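You operate a simulated robot arm through the tools that you are given. There is no shell and no other tool.

Carry out the task below with a simulated robot arm. There is one attempt and no reset: what you move stays moved.

Task
Top up both crocks to their lines: salsa in green, cream in yellow.
Fine: salsa is in the yellow jug, cream in the white jug; nothing spilt; both jugs go back. Set down upright: yellow portion jug, white portion jug.

It is judged by the outcome, as a careful person would: the job done as asked, and still so three seconds after it is handed in. It fails if anything else is knocked over, pushed out of place, dropped, spilled or broken.

Robot
A 6-joint arm with a three-finger gripper, fixed in place. Base frame: the origin is on the floor under the middle of its stand, x ahead of it, y to its left, z up; the work surface is at about z = 0.9. Lengths are in m, angles in degrees, forces in N, time in s.
It reaches about 1.213 m from its shoulder. Its first joint turns from -166.0 to 166.0 degrees. Payload 4.89 kg.
Tool frame: the origin (TCP) lies between the finger pads and is the grasp point; the fingertips stand 0.03 m ahead of it; z points along the fingers, y is the line along which they close. The gripper opens to 0.164 m; its body begins 0.125 m behind the TCP.
Orientation is told as [roll, pitch, yaw] about the base's x, y, z axes, in that order, counted from this pose: with the fingers straight down and closing along the base's y, the tool's x points along the base's -x, its y along +y and its z along -z.

Tools
- The arm moves only by the tool play_rows. Its argument "moves" is a list that holds one entry, the list of rows, each a list of 7 numbers: the shift along the tool's x, y, z in m, then the turn, a rotation vector about the tool's x, y, z in degrees, then the gripper command, from -1 (shut) to 1 (fully open), values between in proportion. In form: [[[dx, dy, dz, rx, ry, rz, claw], ...]]. A call has 1 to 20 rows; each row is the pose to reach, as a shift and turn from the pose commanded when the call began, along the tool's axes at that moment. Each row takes 0.2 s and may step no farther than 0.05 m and 8.6 degrees from the row before; otherwise, or with a gripper value out of range, the whole call is refused. A pose out of reach is approached as far as the arm can. The call stops where the force on the tool passes 40 N (or 10 N more than at its start, if that is more) or the arm is blocked; 0.2 s more then pass. Each finger travels about 0.108 m/s and halts on what it meets, pressing with about 25 N; the grip force reading is that of the motor and also rises with nothing between the fingers. The clock runs only during rows and for 0.2 s after the last one: add rows that repeat a pose to give the fingers time. The reply holds the time, the measured pose of the TCP, the force on the tool along the base axes, the opening and the grip force, in the units named above and with some noise, with the torque about the TCP (base axes, N m) and any sound that the robot's microphone picked up, and new pictures: "pictures" is both (left out), scene, wrist or none.
- Cameras (640 x 400 px; columns grow to the right, rows downward): "scene" is fixed at [0.2215, -0.6472, 1.4895]; the picture's right is [0.94, -0.34, 0.00], its down [-0.09, -0.23, -0.97] and it looks along [0.33, 0.91, -0.25] (base axes); focal length 375 px, centre (320, 200). "wrist" rides on the gripper at [0.076, -0.002, -0.152] in the tool frame; the picture's right is [0.02, 1.00, 0.00], its down [-0.88, 0.02, -0.47] and it looks along [-0.47, 0.01, 0.88] (tool axes); focal length 247 px, centre (320, 200). There is no depth. A picture from a camera that has moved, and an enlarged one, comes with that camera's place and axes in the base frame and with its lens.
- lift_body(by): moves the trunk up (or, below 0, down) by that many m; the arm rides with it, the base frame stays. It gives what a move gives, with no picture.
- close_up(camera, box): a new picture of the part [left, top, right, bottom] of that camera's present view, enlarged. No time passes.
- hand_in(): hands the job in; it is judged then, once.

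Places have to be worked out from the pictures, the camera data and where the tool is seen. Open the gripper and draw the arm clear of the work before you hand the job in, unless the task says otherwise.

The tools are called as a command line: name --argument value ..., lists and objects as JSON in quotes. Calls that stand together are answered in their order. play_rows: Moves the arm, as the interface text tells. Its arguments: {"type":"object","properties":{"moves":{"type":"array","items":{"type":"array","items":{"type":"array","items":{"type":"number"}}}},"pictures":{"type":"string","enum":["both","scene","wrist","none"]}},"required":["moves"]} The other tools are called the same way: lift_body (by) moves the trunk up or down; close_up (camera, box) takes an enlarged picture of a part of a camera's view; hand_in () hands the job in.

At the start:

```text
time_s: 0.0
tcp_pos: [0.4579, 0.4333, 1.2947]
orientation: [0.1, 0.0, 0.0]
force: [0.3, -0.5, 0.3]
wrist_torque: [0.01, -0.02, 0.02]
gripper_width: 0.1639
gripper_force: 0.1
trunk travel left (down, up): [-0.2, 0.19]
```

scene: 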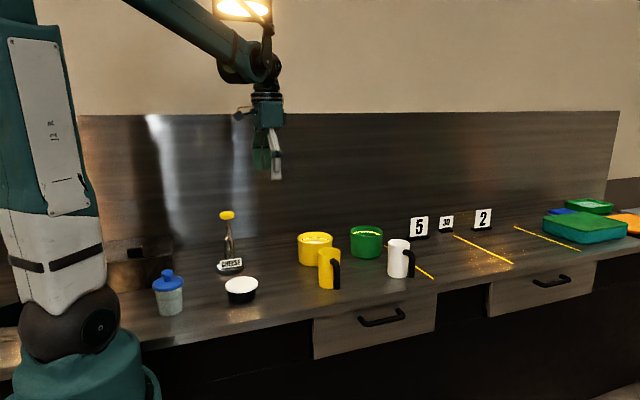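
wrist: 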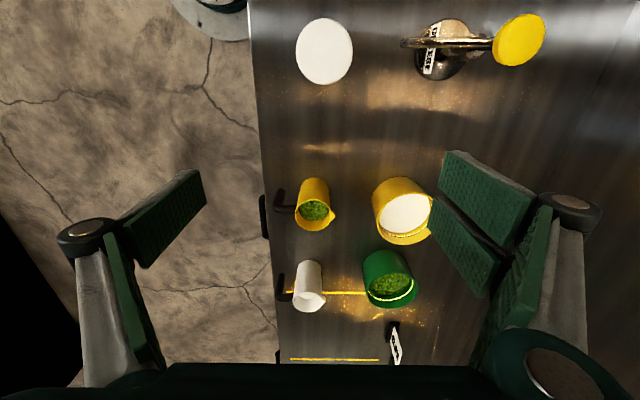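

The first pictures show a yellow and a white jug near the counter's front edge, with yellow and green crocks behind them. I'll enlarge both views to find the fill lines, handles and lips.

close_up --camera "scene" --box '[280, 205, 440, 305]'

close_up --camera "wrist" --box '[250, 160, 450, 320]'

close_up --camera "scene" --box '[140, 200, 300, 320]'

```text
4.00 times, centred on (360, 255) of scene
camera zoom: at [0.2215, -0.6472, 1.4895], right [0.94, -0.34, 0.0], down [-0.09, -0.23, -0.97], along [0.33, 0.91, -0.25], focal length 1501 px, centre (160, -20)
```

zoom: 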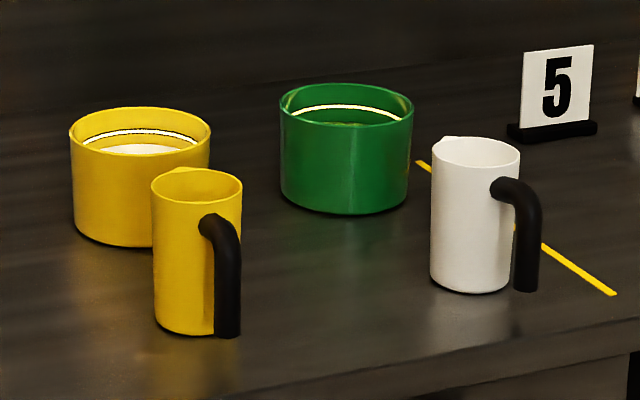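

```text
2.50 times, centred on (350, 240) of wrist
camera zoom: at [0.3816, 0.432, 1.4471], right [-0.02, 1.0, 0.0], down [0.88, 0.02, 0.47], along [0.47, 0.01, -0.88], focal length 617 px, centre (245, 100)
```

zoom: 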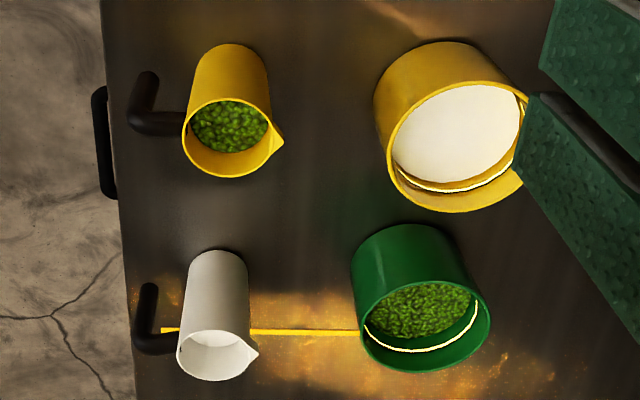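

```text
3.33 times, centred on (220, 260) of scene
camera zoom: at [0.2215, -0.6472, 1.4895], right [0.94, -0.34, 0.0], down [-0.09, -0.23, -0.97], along [0.33, 0.91, -0.25], focal length 1251 px, centre (653, 0)
```

zoom: 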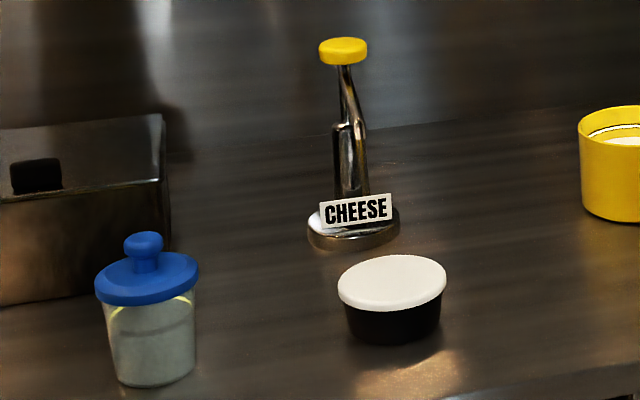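

The jugs stand at about (0.64, 0.42) yellow and (0.90, 0.41) white, with the crocks at about (0.66, 0.63) yellow and (0.88, 0.63) green. I'll zoom further to see the levels against the lines, and the arm and gripper layout.

close_up --camera "wrist" --box '[350, 165, 440, 225]'

close_up --camera "wrist" --box '[345, 240, 435, 315]'

close_up --camera "wrist" --box '[265, 170, 345, 240]'

close_up --camera "wrist" --box '[265, 250, 345, 320]'

close_up --camera "scene" --box '[120, 0, 340, 190]'

```text
6.67 times, centred on (395, 195) of wrist
camera zoom: at [0.3816, 0.432, 1.4471], right [-0.02, 1.0, 0.0], down [0.88, 0.02, 0.47], along [0.47, 0.01, -0.88], focal length 1646 px, centre (-180, 233)
```

zoom: 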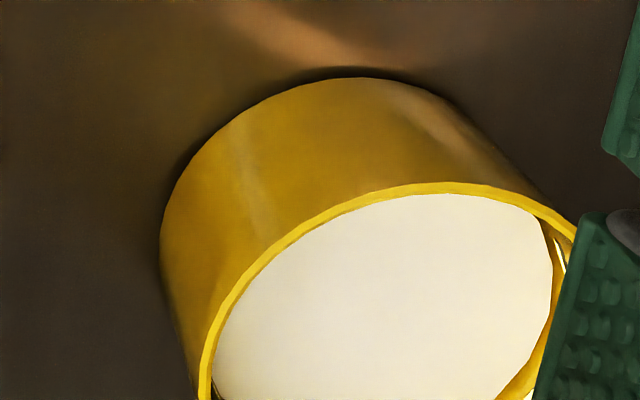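

```text
5.33 times, centred on (390, 278) of wrist
camera zoom: at [0.3816, 0.432, 1.4471], right [-0.02, 1.0, 0.0], down [0.88, 0.02, 0.47], along [0.47, 0.01, -0.88], focal length 1317 px, centre (-53, -213)
```

zoom: 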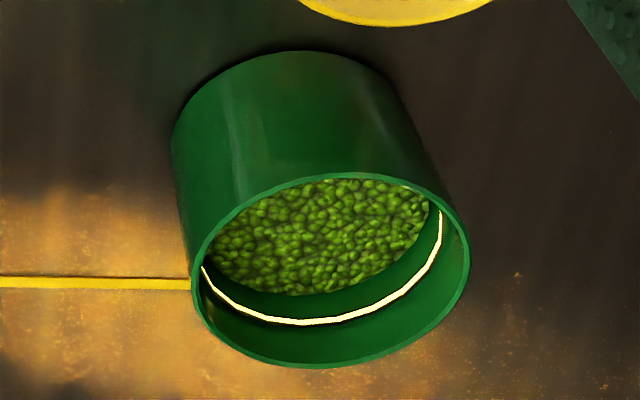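

```text
5.71 times, centred on (305, 205) of wrist
camera zoom: at [0.3816, 0.432, 1.4471], right [-0.02, 1.0, 0.0], down [0.88, 0.02, 0.47], along [0.47, 0.01, -0.88], focal length 1411 px, centre (406, 171)
```

zoom: 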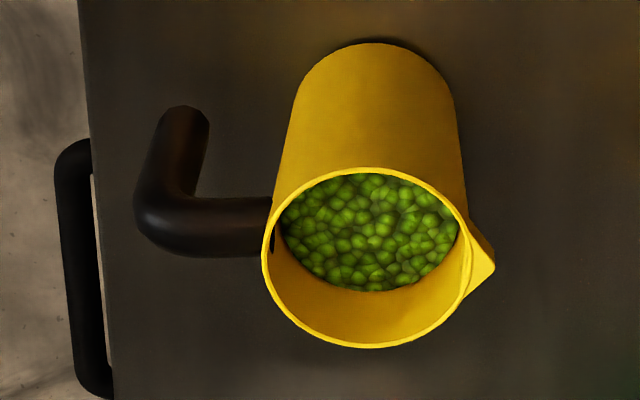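

```text
5.71 times, centred on (305, 285) of wrist
camera zoom: at [0.3816, 0.432, 1.4471], right [-0.02, 1.0, 0.0], down [0.88, 0.02, 0.47], along [0.47, 0.01, -0.88], focal length 1411 px, centre (406, -286)
```

zoom: 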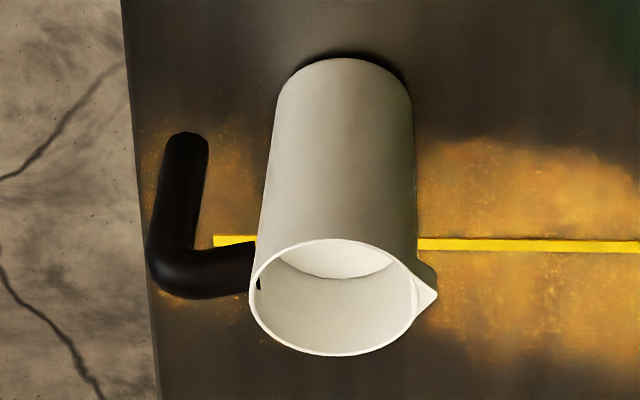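

```text
2.11 times, centred on (230, 95) of scene
camera zoom: at [0.2215, -0.6472, 1.4895], right [0.94, -0.34, 0.0], down [-0.09, -0.23, -0.97], along [0.33, 0.91, -0.25], focal length 790 px, centre (510, 421)
```

zoom: 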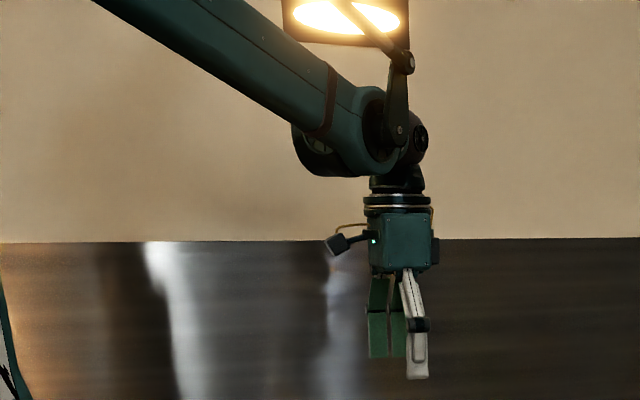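

The levels are readable: the salsa sits roughly 17 mm under its line, and the jugs look fuller than needed, so I'll have to pour in measured amounts. The handles point to -y and the spouts to +y. I'll grip each jug from the front with fingers closing along x, so first I yaw the tool and move back from the crocks at height.

play_rows --moves '[[[-0.01, -0.015, 0, 0, 0, 8.2, 1], [-0.02, -0.03, 0, 0, 0, 16.4, 1], [-0.03, -0.045, 0, 0, 0, 24.6, 1], [-0.04, -0.06, 0, 0, 0, 32.8, 1], [-0.05, -0.075, 0, 0, 0, 41, 1], [-0.06, -0.09, 0, 0, 0, 49.2, 1], [-0.07, -0.105, 0, 0, 0, 57.4, 1], [-0.08, -0.12, 0, 0, 0, 65.6, 1], [-0.09, -0.135, 0, 0, 0, 73.8, 1], [-0.1, -0.15, 0, 0, 0, 82, 1], [-0.1, -0.165, 0, 0, 0, 90, 1]]]' --pictures "both"

```text
time_s: 2.4
tcp_pos: [0.56, 0.2689, 1.294]
orientation: [-0.1, 0.0, -90.0]
force: [0.7, 0.2, 0.0]
wrist_torque: [-0.07, 0.1, -0.02]
gripper_width: 0.1639
gripper_force: 0.1
trunk travel left (down, up): [-0.2, 0.19]
camera wrist: at [0.5574, 0.3454, 1.4462], right [1.0, 0.02, 0.0], down [0.02, -0.88, 0.47], along [0.01, -0.47, -0.88], focal length 247 px, centre (320, 200)
```

scene: 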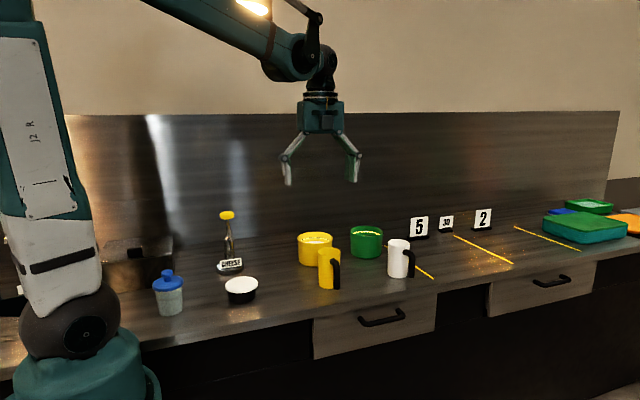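
wrist: 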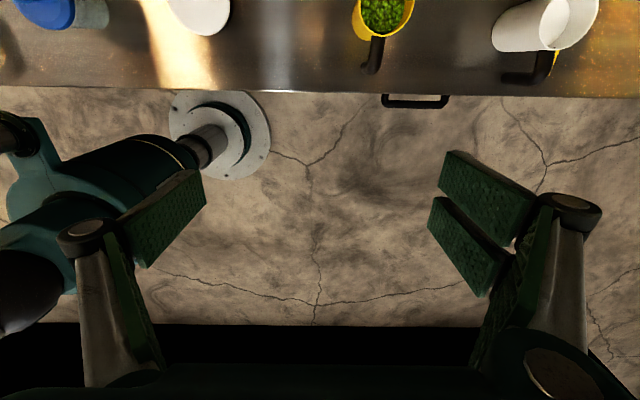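

The wrist-side links move with the arm, and the fingers now close along x. Next I tilt the tool to point at +y, 30° below horizontal, and line it up with the yellow jug's x while staying high.

play_rows --moves '[[[-0.004, 0.01, 0.012, 0, 7.5, 0, 1], [-0.008, 0.02, 0.024, 0, 15, 0, 1], [-0.012, 0.03, 0.036, 0, 22.5, 0, 1], [-0.016, 0.04, 0.048, 0, 30, 0, 1], [-0.02, 0.05, 0.06, 0, 37.5, 0, 1], [-0.024, 0.06, 0.072, 0, 45, 0, 1], [-0.028, 0.07, 0.084, 0, 52.5, 0, 1], [-0.029, 0.08, 0.094, 0, 60, 0, 1]]]' --pictures "both"

```text
time_s: 4.2
tcp_pos: [0.6375, 0.2411, 1.2015]
orientation: [0.3, 60.0, -90.0]
force: [-1.8, -0.4, 0.3]
wrist_torque: [-0.08, -0.14, -0.2]
gripper_width: 0.1641
gripper_force: 0.1
trunk travel left (down, up): [-0.2, 0.19]
camera wrist: at [0.6359, 0.1464, 1.3433], right [1.0, 0.01, 0.02], down [0.02, -0.85, -0.53], along [0.01, 0.53, -0.85], focal length 247 px, centre (320, 200)
```

scene: 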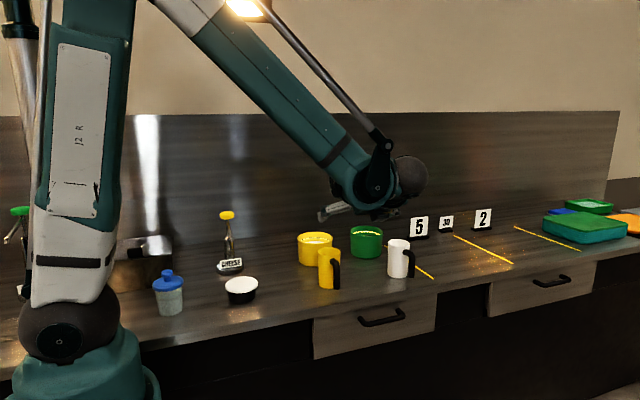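
wrist: 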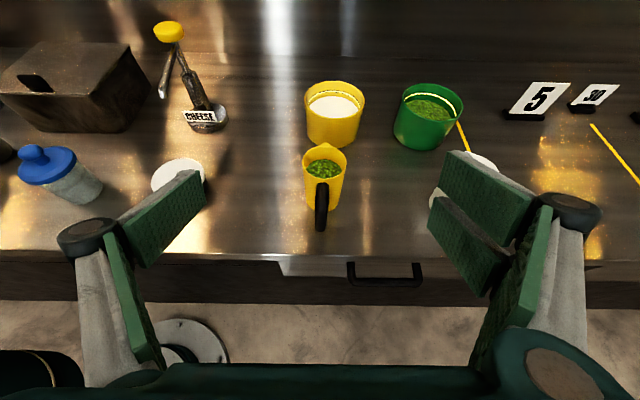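

The tool is now above and in front of the yellow jug, which shows almost centred between the fingers. I'll take close-ups to refine its position and get the levels in both crocks.

close_up --camera "wrist" --box '[280, 130, 370, 240]'

close_up --camera "wrist" --box '[295, 70, 375, 150]'

close_up --camera "wrist" --box '[385, 70, 475, 160]'

```text
3.64 times, centred on (325, 185) of wrist
camera zoom: at [0.6359, 0.1464, 1.3433], right [1.0, 0.01, 0.02], down [0.02, -0.85, -0.53], along [0.01, 0.53, -0.85], focal length 898 px, centre (302, 254)
```

zoom: 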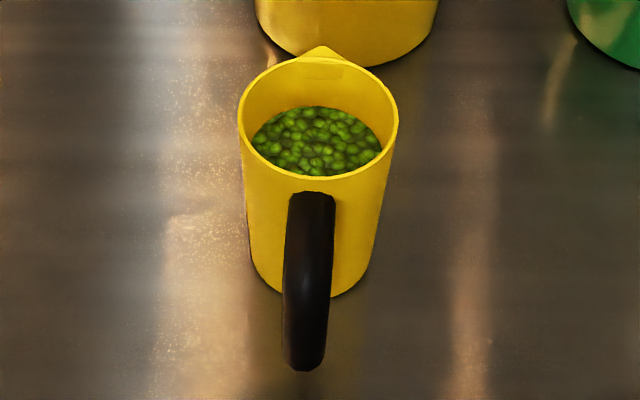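

```text
5.00 times, centred on (335, 110) of wrist
camera zoom: at [0.6359, 0.1464, 1.3433], right [1.0, 0.01, 0.02], down [0.02, -0.85, -0.53], along [0.01, 0.53, -0.85], focal length 1235 px, centre (245, 650)
```

zoom: 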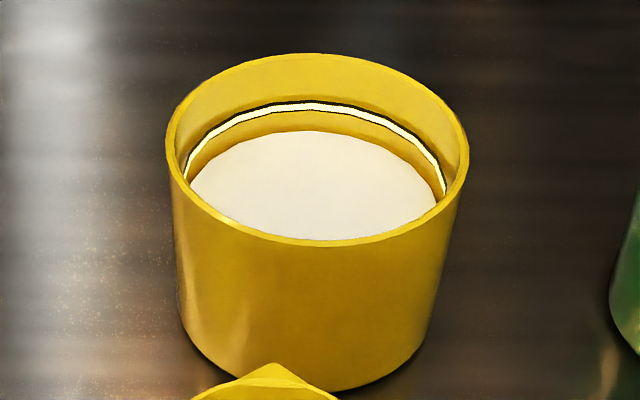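

```text
4.44 times, centred on (430, 115) of wrist
camera zoom: at [0.6359, 0.1464, 1.3433], right [1.0, 0.01, 0.02], down [0.02, -0.85, -0.53], along [0.01, 0.53, -0.85], focal length 1098 px, centre (-169, 578)
```

zoom: 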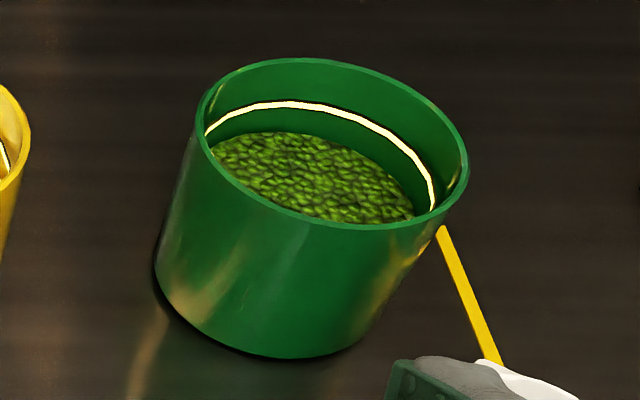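

The yellow jug sits at about (0.643, 0.424) with its rim at z≈1.02. Salsa needs to rise about 17 mm and cream about 14 mm. I'll move to a pre-grasp point 0.14 m back along the tool axis from the jug.

play_rows --moves '[[[-0.014, 0.001, 0.017, 0, 0, 0, 1], [-0.028, 0.001, 0.035, 0, 0, 0, 1], [-0.042, 0.002, 0.052, 0, 0, 0, 1], [-0.056, 0.002, 0.069, 0, 0, 0, 1], [-0.07, 0.003, 0.087, 0, 0, 0, 1], [-0.084, 0.004, 0.104, 0, 0, 0, 1], [-0.098, 0.005, 0.121, 0, 0, 0, 1], [-0.1115, 0.005, 0.1383, 0, 0, 0, 1], [-0.1115, 0.005, 0.1383, 0, 0, 0, 1]]]' --pictures "both"

```text
time_s: 6.2
tcp_pos: [0.6426, 0.3045, 1.0332]
orientation: [0.0, 60.0, -90.0]
force: [1.1, 0.1, -0.1]
wrist_torque: [-0.02, 0.03, 0.0]
gripper_width: 0.1641
gripper_force: 0.0
trunk travel left (down, up): [-0.2, 0.19]
camera wrist: at [0.6406, 0.2107, 1.1758], right [1.0, 0.01, 0.02], down [0.02, -0.85, -0.53], along [0.01, 0.53, -0.85], focal length 247 px, centre (320, 200)
```

scene: 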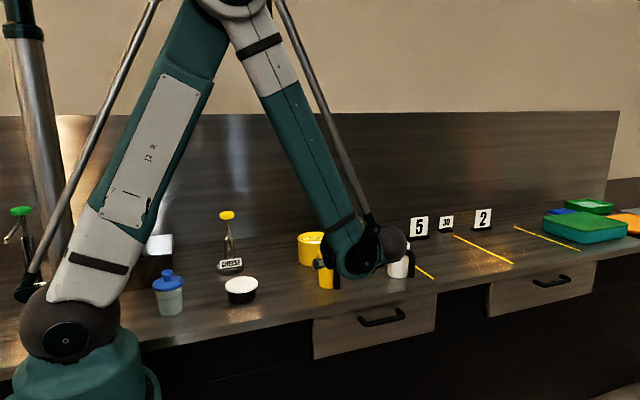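
wrist: 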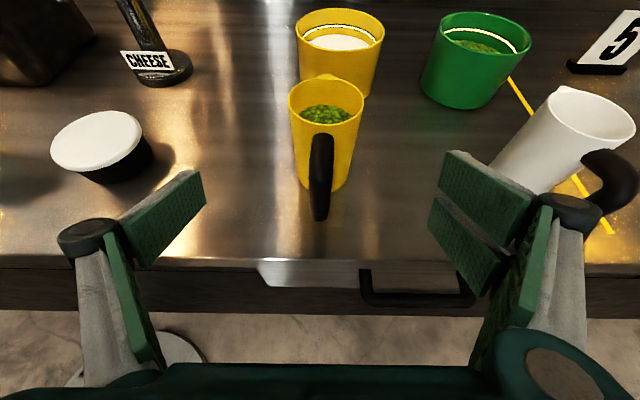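

The jug stands nicely between the open fingers. I'll zoom once more to fix its x offset before going in.

close_up --camera "wrist" --box '[270, 60, 390, 230]'

close_up --camera "scene" --box '[280, 200, 440, 310]'

```text
2.35 times, centred on (330, 145) of wrist
camera zoom: at [0.6406, 0.2107, 1.1758], right [1.0, 0.01, 0.02], down [0.02, -0.85, -0.53], along [0.01, 0.53, -0.85], focal length 581 px, centre (296, 329)
```

zoom: 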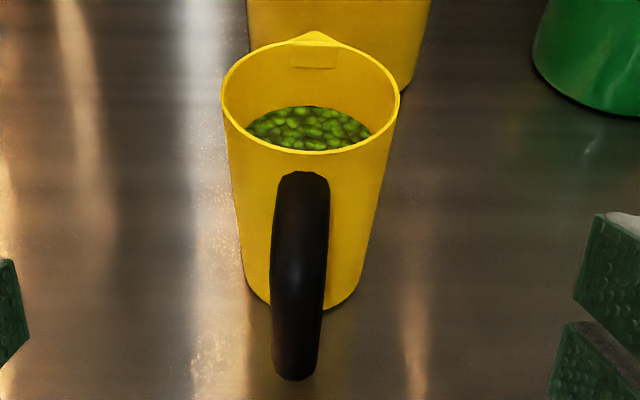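

```text
3.64 times, centred on (360, 255) of scene
camera zoom: at [0.2215, -0.6472, 1.4895], right [0.94, -0.34, 0.0], down [-0.09, -0.23, -0.97], along [0.33, 0.91, -0.25], focal length 1365 px, centre (174, 0)
```

zoom: 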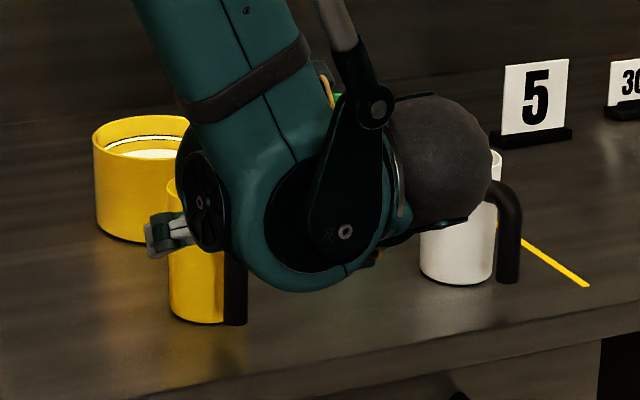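

The jug's centre is about 4 mm further in +x than the tool. I'll correct for that while advancing along the tool axis, with the fingers still open.

play_rows --moves '[[[0, 0.004, 0.01, 0, 0, 0, 1], [0, 0.004, 0.03, 0, 0, 0, 1], [0, 0.004, 0.05, 0, 0, 0, 1], [0, 0.004, 0.07, 0, 0, 0, 1], [0, 0.004, 0.09, 0, 0, 0, 1], [0, 0.004, 0.108, 0, 0, 0, 1], [0, 0.004, 0.124, 0, 0, 0, 1], [0, 0.004, 0.1384, 0, 0, 0, 1], [0, 0.004, 0.1384, 0, 0, 0, 1]]]' --pictures "both"

```text
time_s: 8.2
tcp_pos: [0.6464, 0.4245, 0.964]
orientation: [0.0, 60.0, -90.0]
force: [-0.2, -0.4, -0.6]
wrist_torque: [0.02, 0.04, 0.0]
gripper_width: 0.1642
gripper_force: 0.1
trunk travel left (down, up): [-0.2, 0.19]
camera wrist: at [0.6454, 0.3297, 1.1069], right [1.0, 0.01, 0.02], down [0.02, -0.85, -0.53], along [0.01, 0.53, -0.85], focal length 247 px, centre (320, 200)
```

scene: 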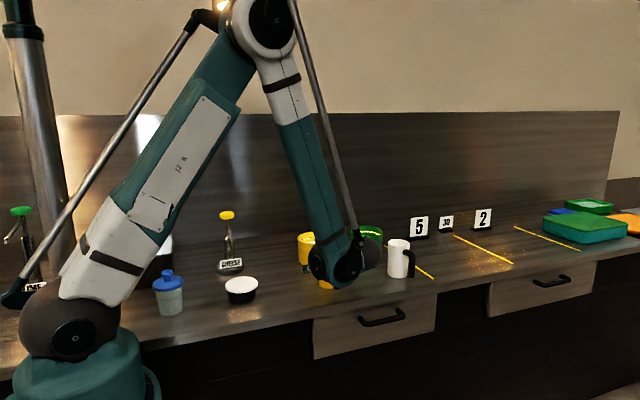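
wrist: 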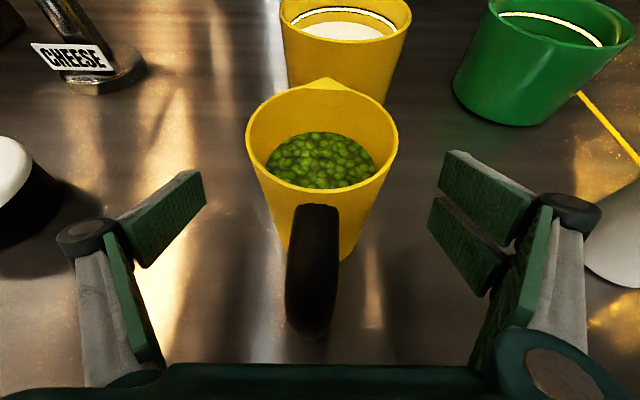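

The jug is centred between the fingers, with the handle clear between them and the palm. I'll close the grip now.

play_rows --moves '[[[0, 0, 0, 0, 0, 0, 0.3], [0, 0, 0, 0, 0, 0, 0], [0, 0, 0, 0, 0, 0, -0.2], [0, 0, 0, 0, 0, 0, -0.5], [0, 0, 0, 0, 0, 0, -1], [0, 0, 0, 0, 0, 0, -1], [0, 0, 0, 0, 0, 0, -1]]]' --pictures "wrist"

```text
time_s: 9.8
tcp_pos: [0.6461, 0.4236, 0.9648]
orientation: [0.0, 60.0, -90.0]
force: [-1.4, 1.0, 2.7]
wrist_torque: [0.05, 0.24, -0.01]
gripper_width: 0.0762
gripper_force: 24.7
trunk travel left (down, up): [-0.2, 0.19]
camera wrist: at [0.6452, 0.3295, 1.107], right [1.0, 0.01, 0.02], down [0.02, -0.85, -0.53], along [0.01, 0.53, -0.85], focal length 247 px, centre (320, 200)
```

wrist: 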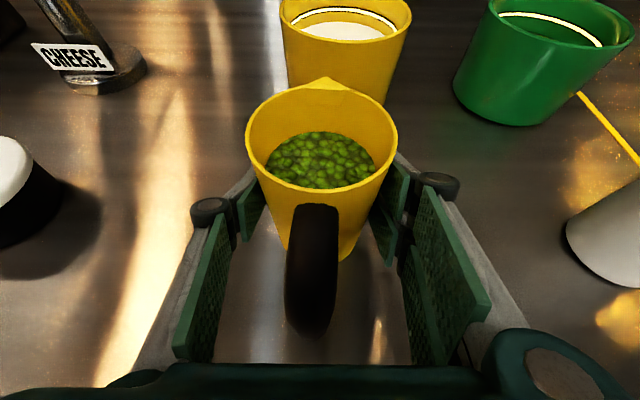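

The grip holds at 76 mm with 25 N, and the jug hardly moved. I'll lift it straight up slowly, 6 cm first, and check.

play_rows --moves '[[[0.0043, 0, -0.0025, 0, 0, 0, -1], [0.013, 0, -0.0075, 0, 0, 0, -1], [0.0217, 0, -0.0125, 0, 0, 0, -1], [0.0303, 0, -0.0175, 0, 0, 0, -1], [0.039, 0, -0.0225, 0, 0, 0, -1], [0.0476, 0, -0.0275, 0, 0, 0, -1], [0.052, 0, -0.03, 0, 0, 0, -1], [0.052, 0, -0.03, 0, 0, 0, -1]]]' --pictures "both"

```text
time_s: 11.6
tcp_pos: [0.6468, 0.4246, 1.0261]
orientation: [0.0, 60.1, -90.0]
force: [0.2, 0.8, -4.6]
wrist_torque: [0.0, 0.02, -0.01]
gripper_width: 0.0763
gripper_force: 25.3
trunk travel left (down, up): [-0.2, 0.19]
camera wrist: at [0.6452, 0.3296, 1.1684], right [1.0, 0.01, 0.02], down [0.02, -0.85, -0.53], along [0.01, 0.53, -0.85], focal length 247 px, centre (320, 200)
```

scene: 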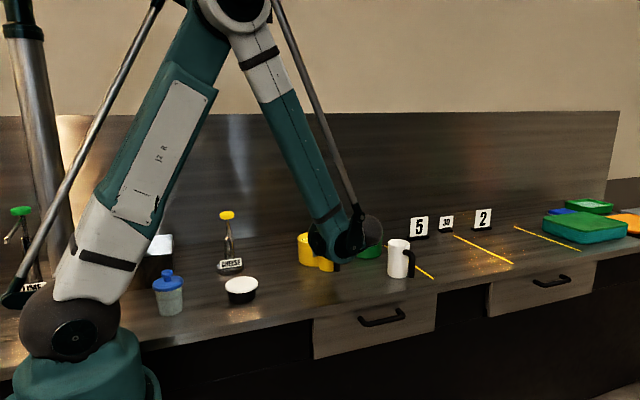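
wrist: 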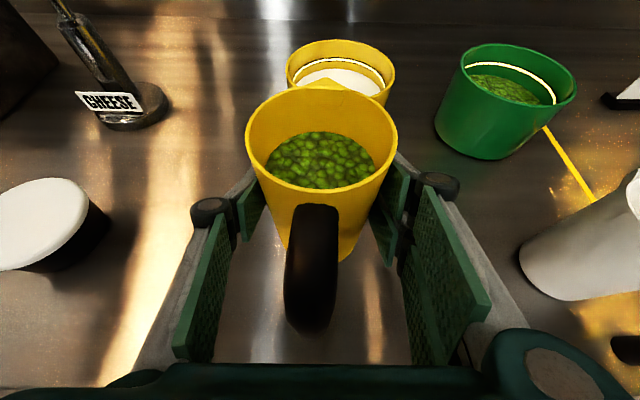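

The jug comes up cleanly (about 4.6 N total) with no slip. I'll raise it further, then carry it level over towards the green crock at about (0.884, 0.625), passing above the white jug with good clearance.

play_rows --moves '[[[0.01, 0, -0.0058, 0, 0, 0, -1], [0.026, 0, -0.015, 0, 0, 0, -1], [0.0433, 0, -0.025, 0, 0, 0, -1], [0.0606, 0, -0.035, 0, 0, 0, -1], [0.078, 0, -0.045, 0, 0, 0, -1], [0.0953, 0, -0.055, 0, 0, 0, -1], [0.1083, 0, -0.0625, 0, 0, 0, -1], [0.1126, 0.006, -0.065, 0, 0, 0, -1], [0.1135, 0.02, -0.0634, 0, 0, 0, -1], [0.1165, 0.04, -0.0582, 0, 0, 0, -1], [0.12, 0.061, -0.0522, 0, 0, 0, -1], [0.1235, 0.082, -0.0461, 0, 0, 0, -1], [0.127, 0.103, -0.04, 0, 0, 0, -1], [0.1306, 0.124, -0.0338, 0, 0, 0, -1], [0.1346, 0.145, -0.0269, 0, 0, 0, -1], [0.1386, 0.166, -0.02, 0, 0, 0, -1], [0.1426, 0.187, -0.013, 0, 0, 0, -1], [0.1466, 0.207, -0.0061, 0, 0, 0, -1], [0.1506, 0.225, 0.0008, 0, 0, 0, -1], [0.1526, 0.237, 0.0043, 0, 0, 0, -1]]]' --pictures "both"

```text
time_s: 15.8
tcp_pos: [0.8841, 0.5047, 1.1565]
orientation: [0.1, 59.9, -90.0]
force: [0.1, -0.2, -4.1]
wrist_torque: [-0.04, -0.03, -0.06]
gripper_width: 0.0763
gripper_force: 24.8
trunk travel left (down, up): [-0.2, 0.19]
camera wrist: at [0.8826, 0.4103, 1.2983], right [1.0, 0.01, 0.02], down [0.02, -0.85, -0.53], along [0.01, 0.53, -0.85], focal length 247 px, centre (320, 200)
```

scene: 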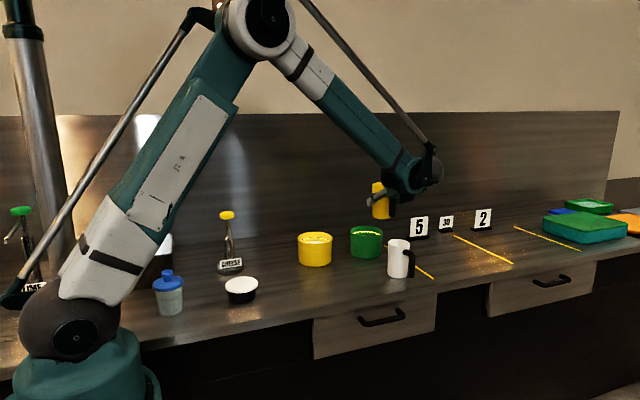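
wrist: 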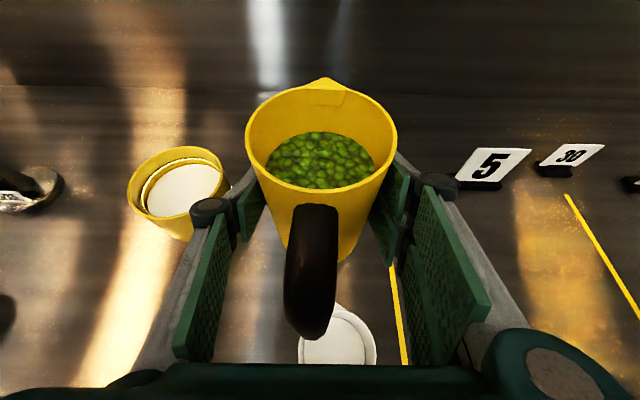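

The jug hangs in front of and above the green crock, and the scene camera can see the crock's opening beside it. I'll tilt to 30°, below the pouring angle, and bring the spout over the opening at about y=0.61, z=1.085.

play_rows --moves '[[[-0.0063, 0, 0.0082, 0, -3, 0, -1], [-0.0126, 0, 0.0164, 0, -6, 0, -1], [-0.0189, 0, 0.0246, 0, -9, 0, -1], [-0.0252, 0, 0.0328, 0, -12, 0, -1], [-0.0315, 0, 0.041, 0, -15, 0, -1], [-0.0378, 0, 0.0492, 0, -18, 0, -1], [-0.0441, 0, 0.0574, 0, -21, 0, -1], [-0.0504, 0, 0.0656, 0, -24, 0, -1], [-0.0567, 0, 0.0738, 0, -27, 0, -1], [-0.063, 0, 0.082, 0, -30, 0, -1]]]' --pictures "both"

```text
time_s: 18.0
tcp_pos: [0.8839, 0.5438, 1.0601]
orientation: [0.1, 30.0, -90.1]
force: [0.0, -0.3, -5.4]
wrist_torque: [0.12, -0.01, 0.0]
gripper_width: 0.0762
gripper_force: 25.0
trunk travel left (down, up): [-0.2, 0.19]
camera wrist: at [0.8825, 0.533, 1.2301], right [1.0, 0.02, 0.01], down [0.02, -1.0, -0.03], along [0.01, 0.03, -1.0], focal length 247 px, centre (320, 200)
```

scene: 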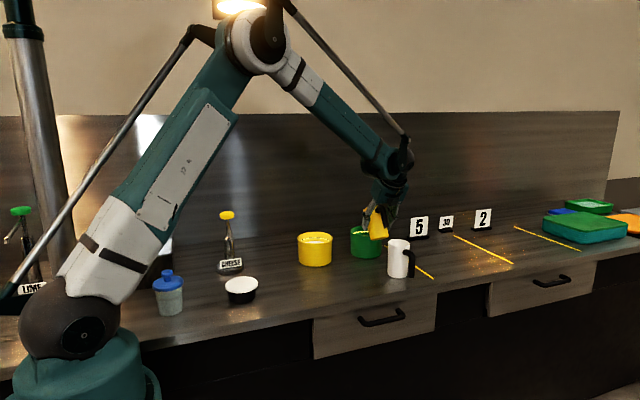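
wrist: 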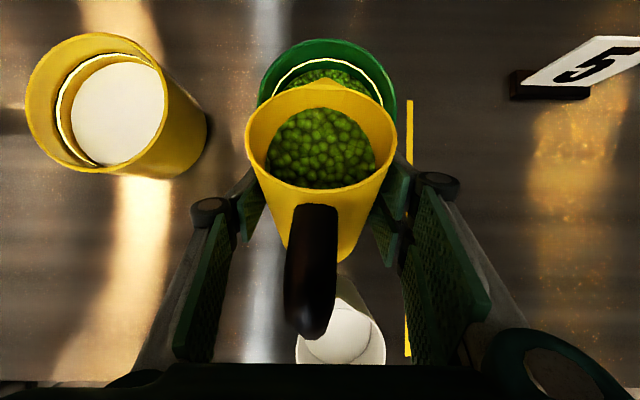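

The wrist camera now looks straight down: the spout is over the crock's opening at about y=0.61 and the salsa has not yet reached the lip. I'll tilt slowly to 38°, keeping the lip in place, and look again.

play_rows --moves '[[[0.0006, 0, -0.0025, 0, -2, 0, -1], [0.0012, 0, -0.005, 0, -4, 0, -1], [0.0017, 0, -0.0074, 0, -6, 0, -1], [0.0025, 0, -0.0098, 0, -8, 0, -1], [0.0025, 0, -0.0098, 0, -8, 0, -1], [0.0025, 0, -0.0098, 0, -8, 0, -1]]]' --pictures "both"

close_up --camera "wrist" --box '[230, 20, 420, 210]'

```text
time_s: 19.4
tcp_pos: [0.8838, 0.5407, 1.0694]
orientation: [0.0, 22.0, -89.9]
force: [0.7, -0.5, -4.3]
wrist_torque: [0.03, -0.04, 0.01]
gripper_width: 0.0765
gripper_force: 25.0
trunk travel left (down, up): [-0.2, 0.19]
camera wrist: at [0.8823, 0.5537, 1.2399], right [1.0, 0.02, 0.01], down [0.02, -0.99, 0.11], along [0.01, -0.11, -0.99], focal length 247 px, centre (320, 200)
```

scene: 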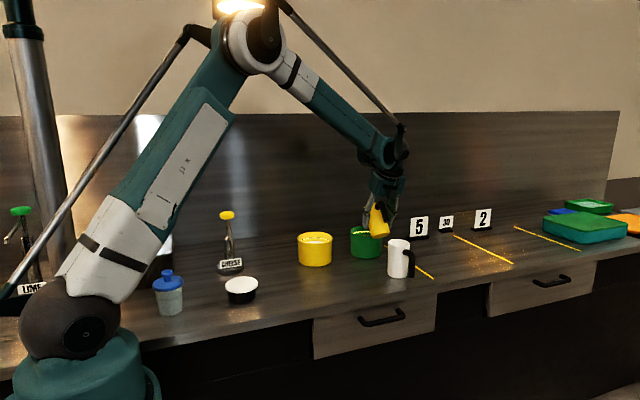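
wrist: 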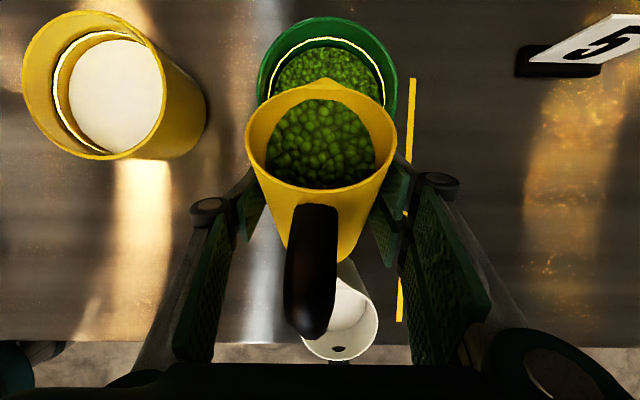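

```text
2.11 times, centred on (325, 115) of wrist
camera zoom: at [0.8823, 0.5537, 1.2399], right [1.0, 0.02, 0.01], down [0.02, -0.99, 0.11], along [0.01, -0.11, -0.99], focal length 520 px, centre (310, 379)
```

zoom: 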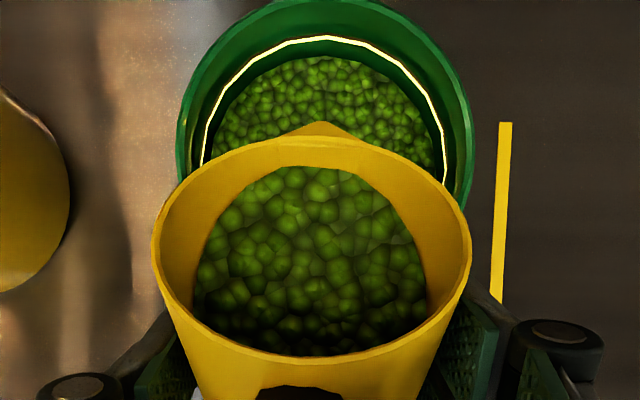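

No flow yet: the salsa surface is still a little short of the lip. I'll go on to 44° in small steps.

play_rows --moves '[[[0.0005, 0, -0.0025, 0, -2, 0, -1], [0.0011, 0, -0.005, 0, -4, 0, -1], [0.0017, 0, -0.0075, 0, -6, 0, -1], [0.0017, 0, -0.0075, 0, -6, 0, -1], [0.0017, 0, -0.0075, 0, -6, 0, -1]]]' --pictures "both"

close_up --camera "wrist" --box '[230, 0, 420, 200]'

close_up --camera "scene" --box '[320, 180, 440, 290]'

```text
time_s: 20.6
tcp_pos: [0.8842, 0.5392, 1.0779]
orientation: [0.0, 16.0, -90.0]
force: [-0.4, 0.5, -4.1]
wrist_torque: [0.04, -0.03, -0.04]
gripper_width: 0.0762
gripper_force: 25.0
trunk travel left (down, up): [-0.2, 0.19]
camera wrist: at [0.8825, 0.5705, 1.2448], right [1.0, 0.02, 0.01], down [0.02, -0.98, 0.21], along [0.01, -0.21, -0.98], focal length 247 px, centre (320, 200)
```

scene: 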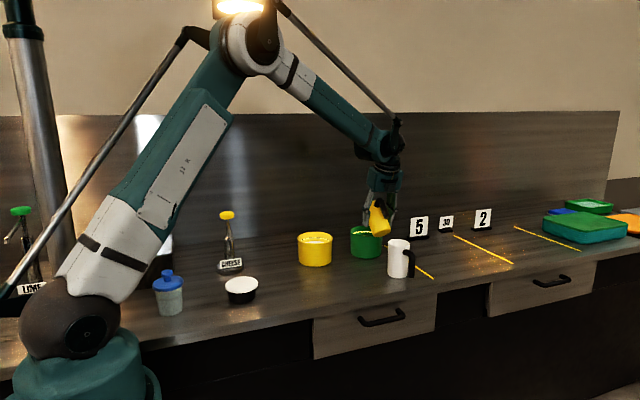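
wrist: 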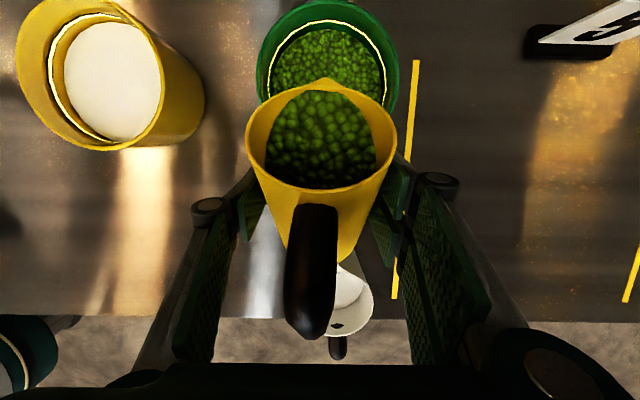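

```text
2.00 times, centred on (325, 100) of wrist
camera zoom: at [0.8825, 0.5705, 1.2448], right [1.0, 0.02, 0.01], down [0.02, -0.98, 0.21], along [0.01, -0.21, -0.98], focal length 494 px, centre (310, 400)
```

zoom: 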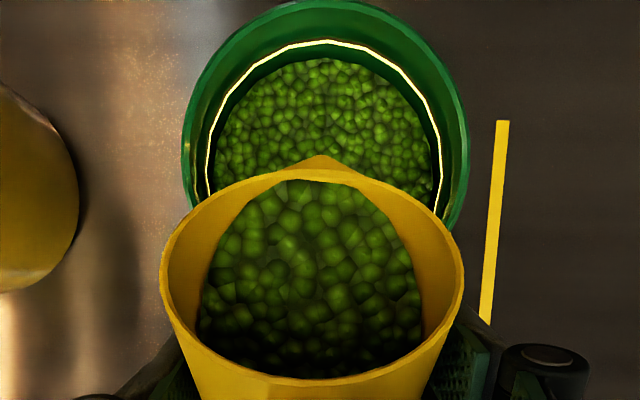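

```text
3.64 times, centred on (380, 235) of scene
camera zoom: at [0.2215, -0.6472, 1.4895], right [0.94, -0.34, 0.0], down [-0.09, -0.23, -0.97], along [0.33, 0.91, -0.25], focal length 1365 px, centre (102, 73)
```

zoom: 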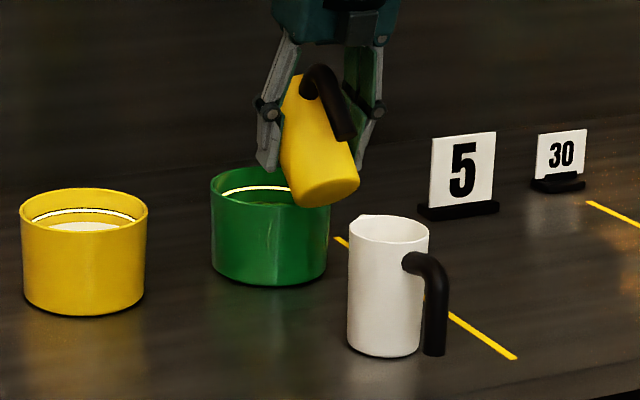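

The salsa surface has nearly reached the rim at 44°. I'll tilt to 48° and hold briefly to see how fast it flows.

play_rows --moves '[[[0.0005, 0, -0.0025, 0, -2, 0, -1], [0.001, 0, -0.0049, 0, -4, 0, -1], [0.001, 0, -0.0049, 0, -4, 0, -1]]]' --pictures "wrist"

close_up --camera "wrist" --box '[230, 0, 420, 200]'

close_up --camera "scene" --box '[340, 190, 420, 270]'

```text
time_s: 21.4
tcp_pos: [0.8836, 0.5397, 1.082]
orientation: [0.0, 11.9, -90.1]
force: [-0.2, -0.6, -4.4]
wrist_torque: [0.06, 0.03, 0.01]
gripper_width: 0.0761
gripper_force: 24.5
trunk travel left (down, up): [-0.2, 0.19]
camera wrist: at [0.8823, 0.5821, 1.2472], right [1.0, 0.02, 0.0], down [0.02, -0.96, 0.28], along [0.01, -0.28, -0.96], focal length 247 px, centre (320, 200)
```

wrist: 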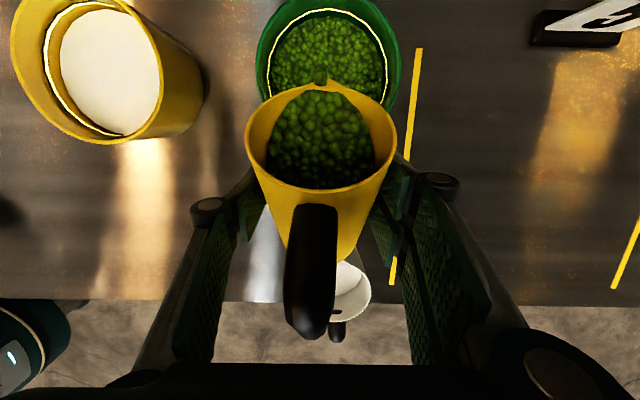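

```text
2.00 times, centred on (325, 100) of wrist
camera zoom: at [0.8823, 0.5821, 1.2472], right [1.0, 0.02, 0.0], down [0.02, -0.96, 0.28], along [0.01, -0.28, -0.96], focal length 494 px, centre (310, 400)
```

zoom: 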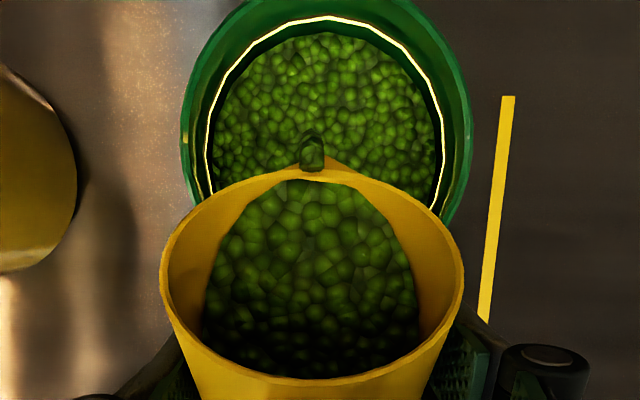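

```text
5.00 times, centred on (380, 230) of scene
camera zoom: at [0.2215, -0.6472, 1.4895], right [0.94, -0.34, 0.0], down [-0.09, -0.23, -0.97], along [0.33, 0.91, -0.25], focal length 1876 px, centre (20, 50)
```

zoom: 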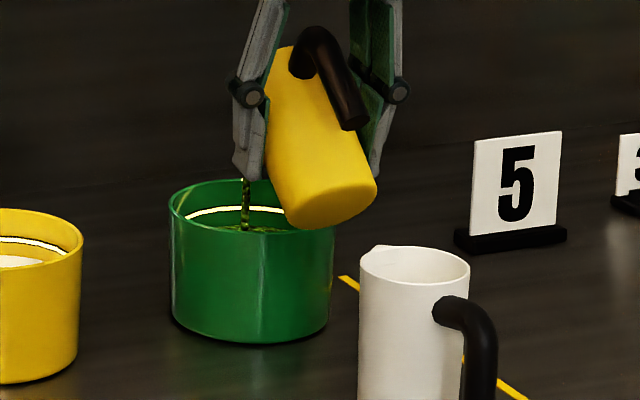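

Salsa is now running from the spout in a thin stream that lands inside the green crock. I'll hold this tilt for a second and watch the level.

play_rows --moves '[[[0, 0, 0, 0, 0, 0, -1], [0, 0, 0, 0, 0, 0, -1], [0, 0, 0, 0, 0, 0, -1], [0, 0, 0, 0, 0, 0, -1], [0, 0, 0, 0, 0, 0, -1]]]' --pictures "wrist"

close_up --camera "wrist" --box '[230, 0, 420, 200]'

close_up --camera "scene" --box '[340, 190, 420, 270]'

```text
time_s: 22.6
tcp_pos: [0.8835, 0.5389, 1.081]
orientation: [0.0, 12.0, -90.1]
force: [-0.2, -0.3, -3.9]
wrist_torque: [0.06, 0.0, -0.01]
gripper_width: 0.0765
gripper_force: 24.8
trunk travel left (down, up): [-0.2, 0.19]
camera wrist: at [0.8824, 0.5819, 1.2471], right [1.0, 0.02, 0.0], down [0.02, -0.96, 0.28], along [0.01, -0.28, -0.96], focal length 247 px, centre (320, 200)
```

wrist: 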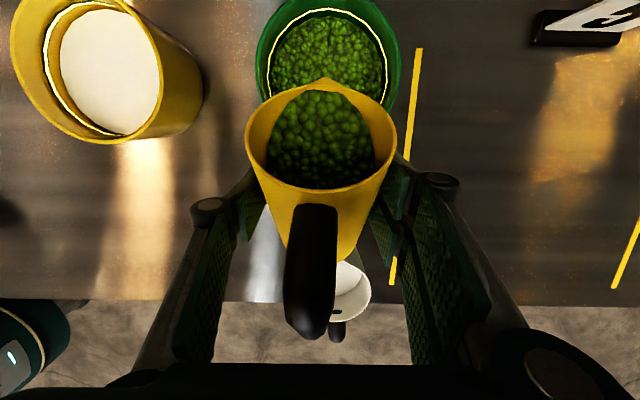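

```text
2.00 times, centred on (325, 100) of wrist
camera zoom: at [0.8824, 0.5819, 1.2471], right [1.0, 0.02, 0.0], down [0.02, -0.96, 0.28], along [0.01, -0.28, -0.96], focal length 494 px, centre (310, 400)
```

zoom: 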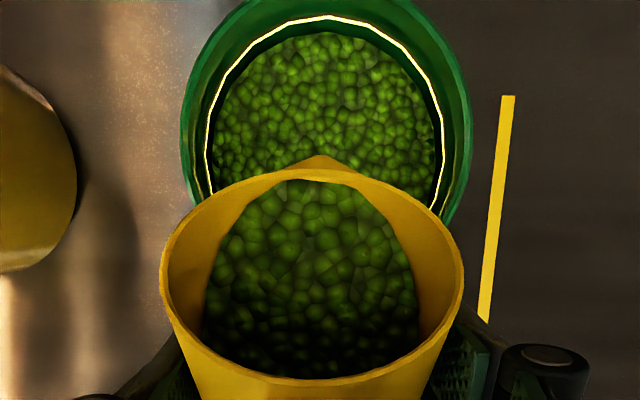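

```text
5.00 times, centred on (380, 230) of scene
camera zoom: at [0.2215, -0.6472, 1.4895], right [0.94, -0.34, 0.0], down [-0.09, -0.23, -0.97], along [0.33, 0.91, -0.25], focal length 1876 px, centre (20, 50)
```

zoom: 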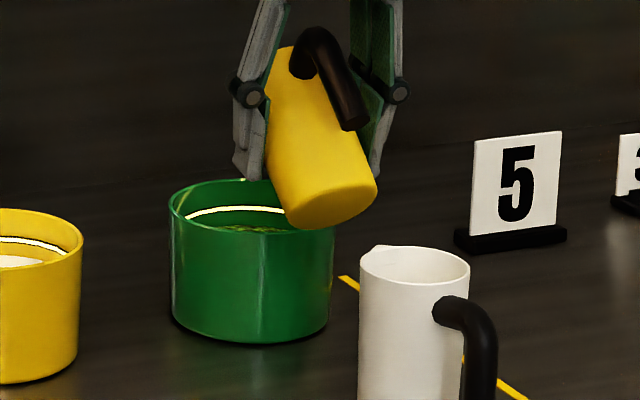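

The flow stopped by itself at this tilt, so the amount poured follows the angle. I'll continue in stages to 56°, then pause for the flow to settle.

play_rows --moves '[[[0.0003, 0, -0.0013, 0, -1, 0, -1], [0.0006, 0, -0.0026, 0, -2, 0, -1], [0.0009, 0, -0.0039, 0, -3, 0, -1], [0.0011, 0, -0.0051, 0, -4, 0, -1], [0.0015, 0, -0.0063, 0, -5, 0, -1], [0.0018, 0, -0.0076, 0, -6, 0, -1], [0.0021, 0, -0.0088, 0, -7, 0, -1], [0.0025, 0, -0.01, 0, -8, 0, -1]]]' --pictures "wrist"

close_up --camera "scene" --box '[340, 190, 420, 270]'

play_rows --moves '[[[0, 0, 0, 0, 0, 0, -1], [0, 0, 0, 0, 0, 0, -1], [0, 0, 0, 0, 0, 0, -1], [0, 0, 0, 0, 0, 0, -1]]]' --pictures "wrist"

close_up --camera "scene" --box '[340, 190, 420, 270]'

close_up --camera "wrist" --box '[240, 0, 410, 100]'

```text
time_s: 24.4
tcp_pos: [0.8849, 0.5389, 1.0931]
orientation: [-0.1, 3.9, -90.0]
force: [-0.1, 0.9, -3.1]
wrist_torque: [0.06, -0.01, -0.01]
gripper_width: 0.0763
gripper_force: 25.0
trunk travel left (down, up): [-0.2, 0.19]
camera wrist: at [0.8828, 0.6047, 1.2504], right [1.0, 0.02, 0.0], down [0.02, -0.91, 0.41], along [0.01, -0.41, -0.91], focal length 247 px, centre (320, 200)
```

wrist: 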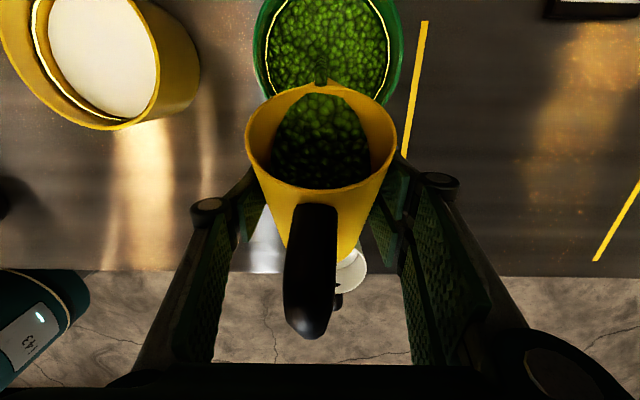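

```text
5.00 times, centred on (380, 230) of scene
camera zoom: at [0.2215, -0.6472, 1.4895], right [0.94, -0.34, 0.0], down [-0.09, -0.23, -0.97], along [0.33, 0.91, -0.25], focal length 1876 px, centre (20, 50)
```

zoom: 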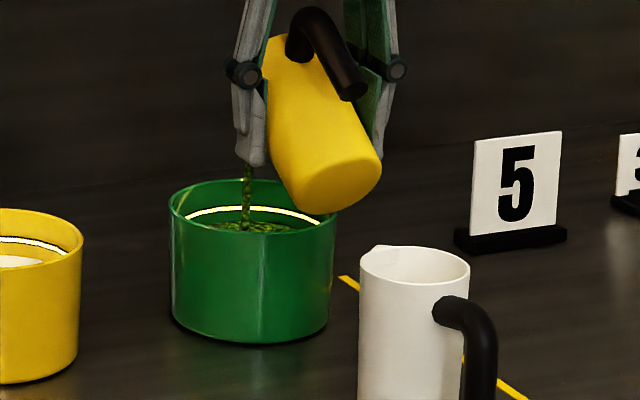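

```text
time_s: 25.4
tcp_pos: [0.8839, 0.5387, 1.0927]
orientation: [0.0, 4.0, -90.0]
force: [-0.1, -0.3, -3.6]
wrist_torque: [0.03, 0.04, 0.01]
gripper_width: 0.0766
gripper_force: 24.9
trunk travel left (down, up): [-0.2, 0.19]
camera wrist: at [0.8828, 0.6046, 1.2503], right [1.0, 0.02, 0.0], down [0.02, -0.91, 0.41], along [0.01, -0.41, -0.91], focal length 247 px, centre (320, 200)
```

wrist: 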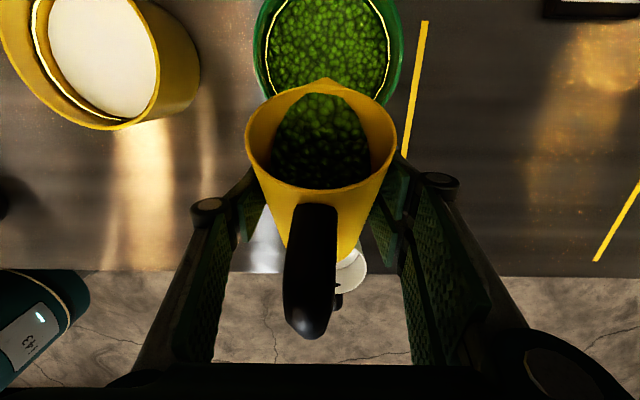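

```text
5.00 times, centred on (380, 230) of scene
camera zoom: at [0.2215, -0.6472, 1.4895], right [0.94, -0.34, 0.0], down [-0.09, -0.23, -0.97], along [0.33, 0.91, -0.25], focal length 1876 px, centre (20, 50)
```

zoom: 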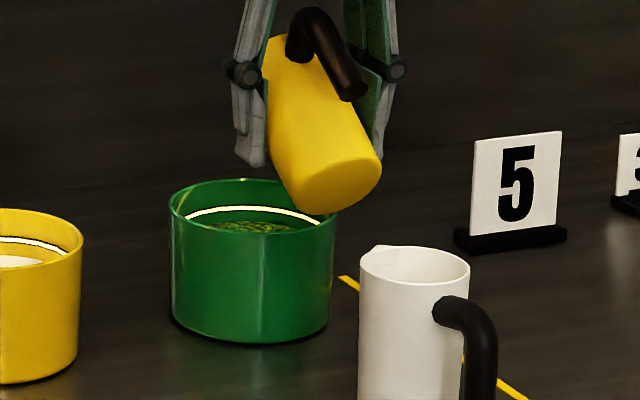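

```text
3.76 times, centred on (325, 50) of wrist
camera zoom: at [0.8828, 0.6046, 1.2503], right [1.0, 0.02, 0.0], down [0.02, -0.91, 0.41], along [0.01, -0.41, -0.91], focal length 930 px, centre (301, 765)
```

zoom: 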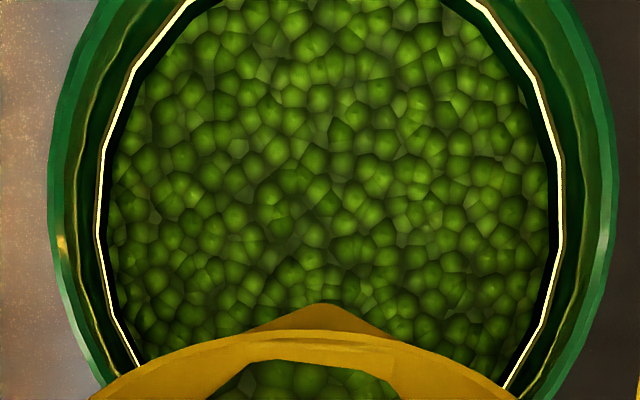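

The stream has stopped again and nothing has missed the crock. I'll zoom strongly on the crock's far wall from the scene camera to measure how far the salsa is from the line.

close_up --camera "scene" --box '[345, 215, 393, 245]'

```text
13.33 times, centred on (369, 230) of scene
camera zoom: at [0.2215, -0.6472, 1.4895], right [0.94, -0.34, 0.0], down [-0.09, -0.23, -0.97], along [0.33, 0.91, -0.25], focal length 5004 px, centre (-333, -200)
```

zoom: 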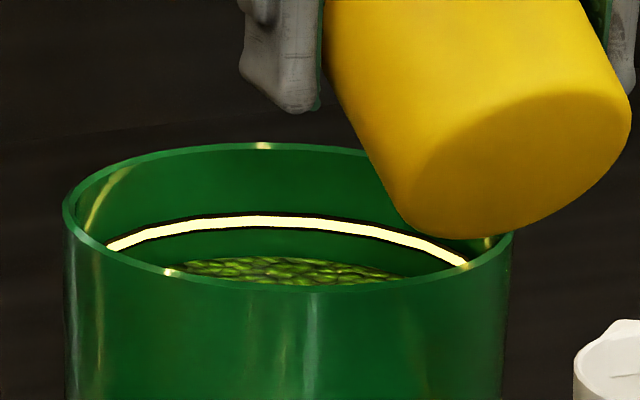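

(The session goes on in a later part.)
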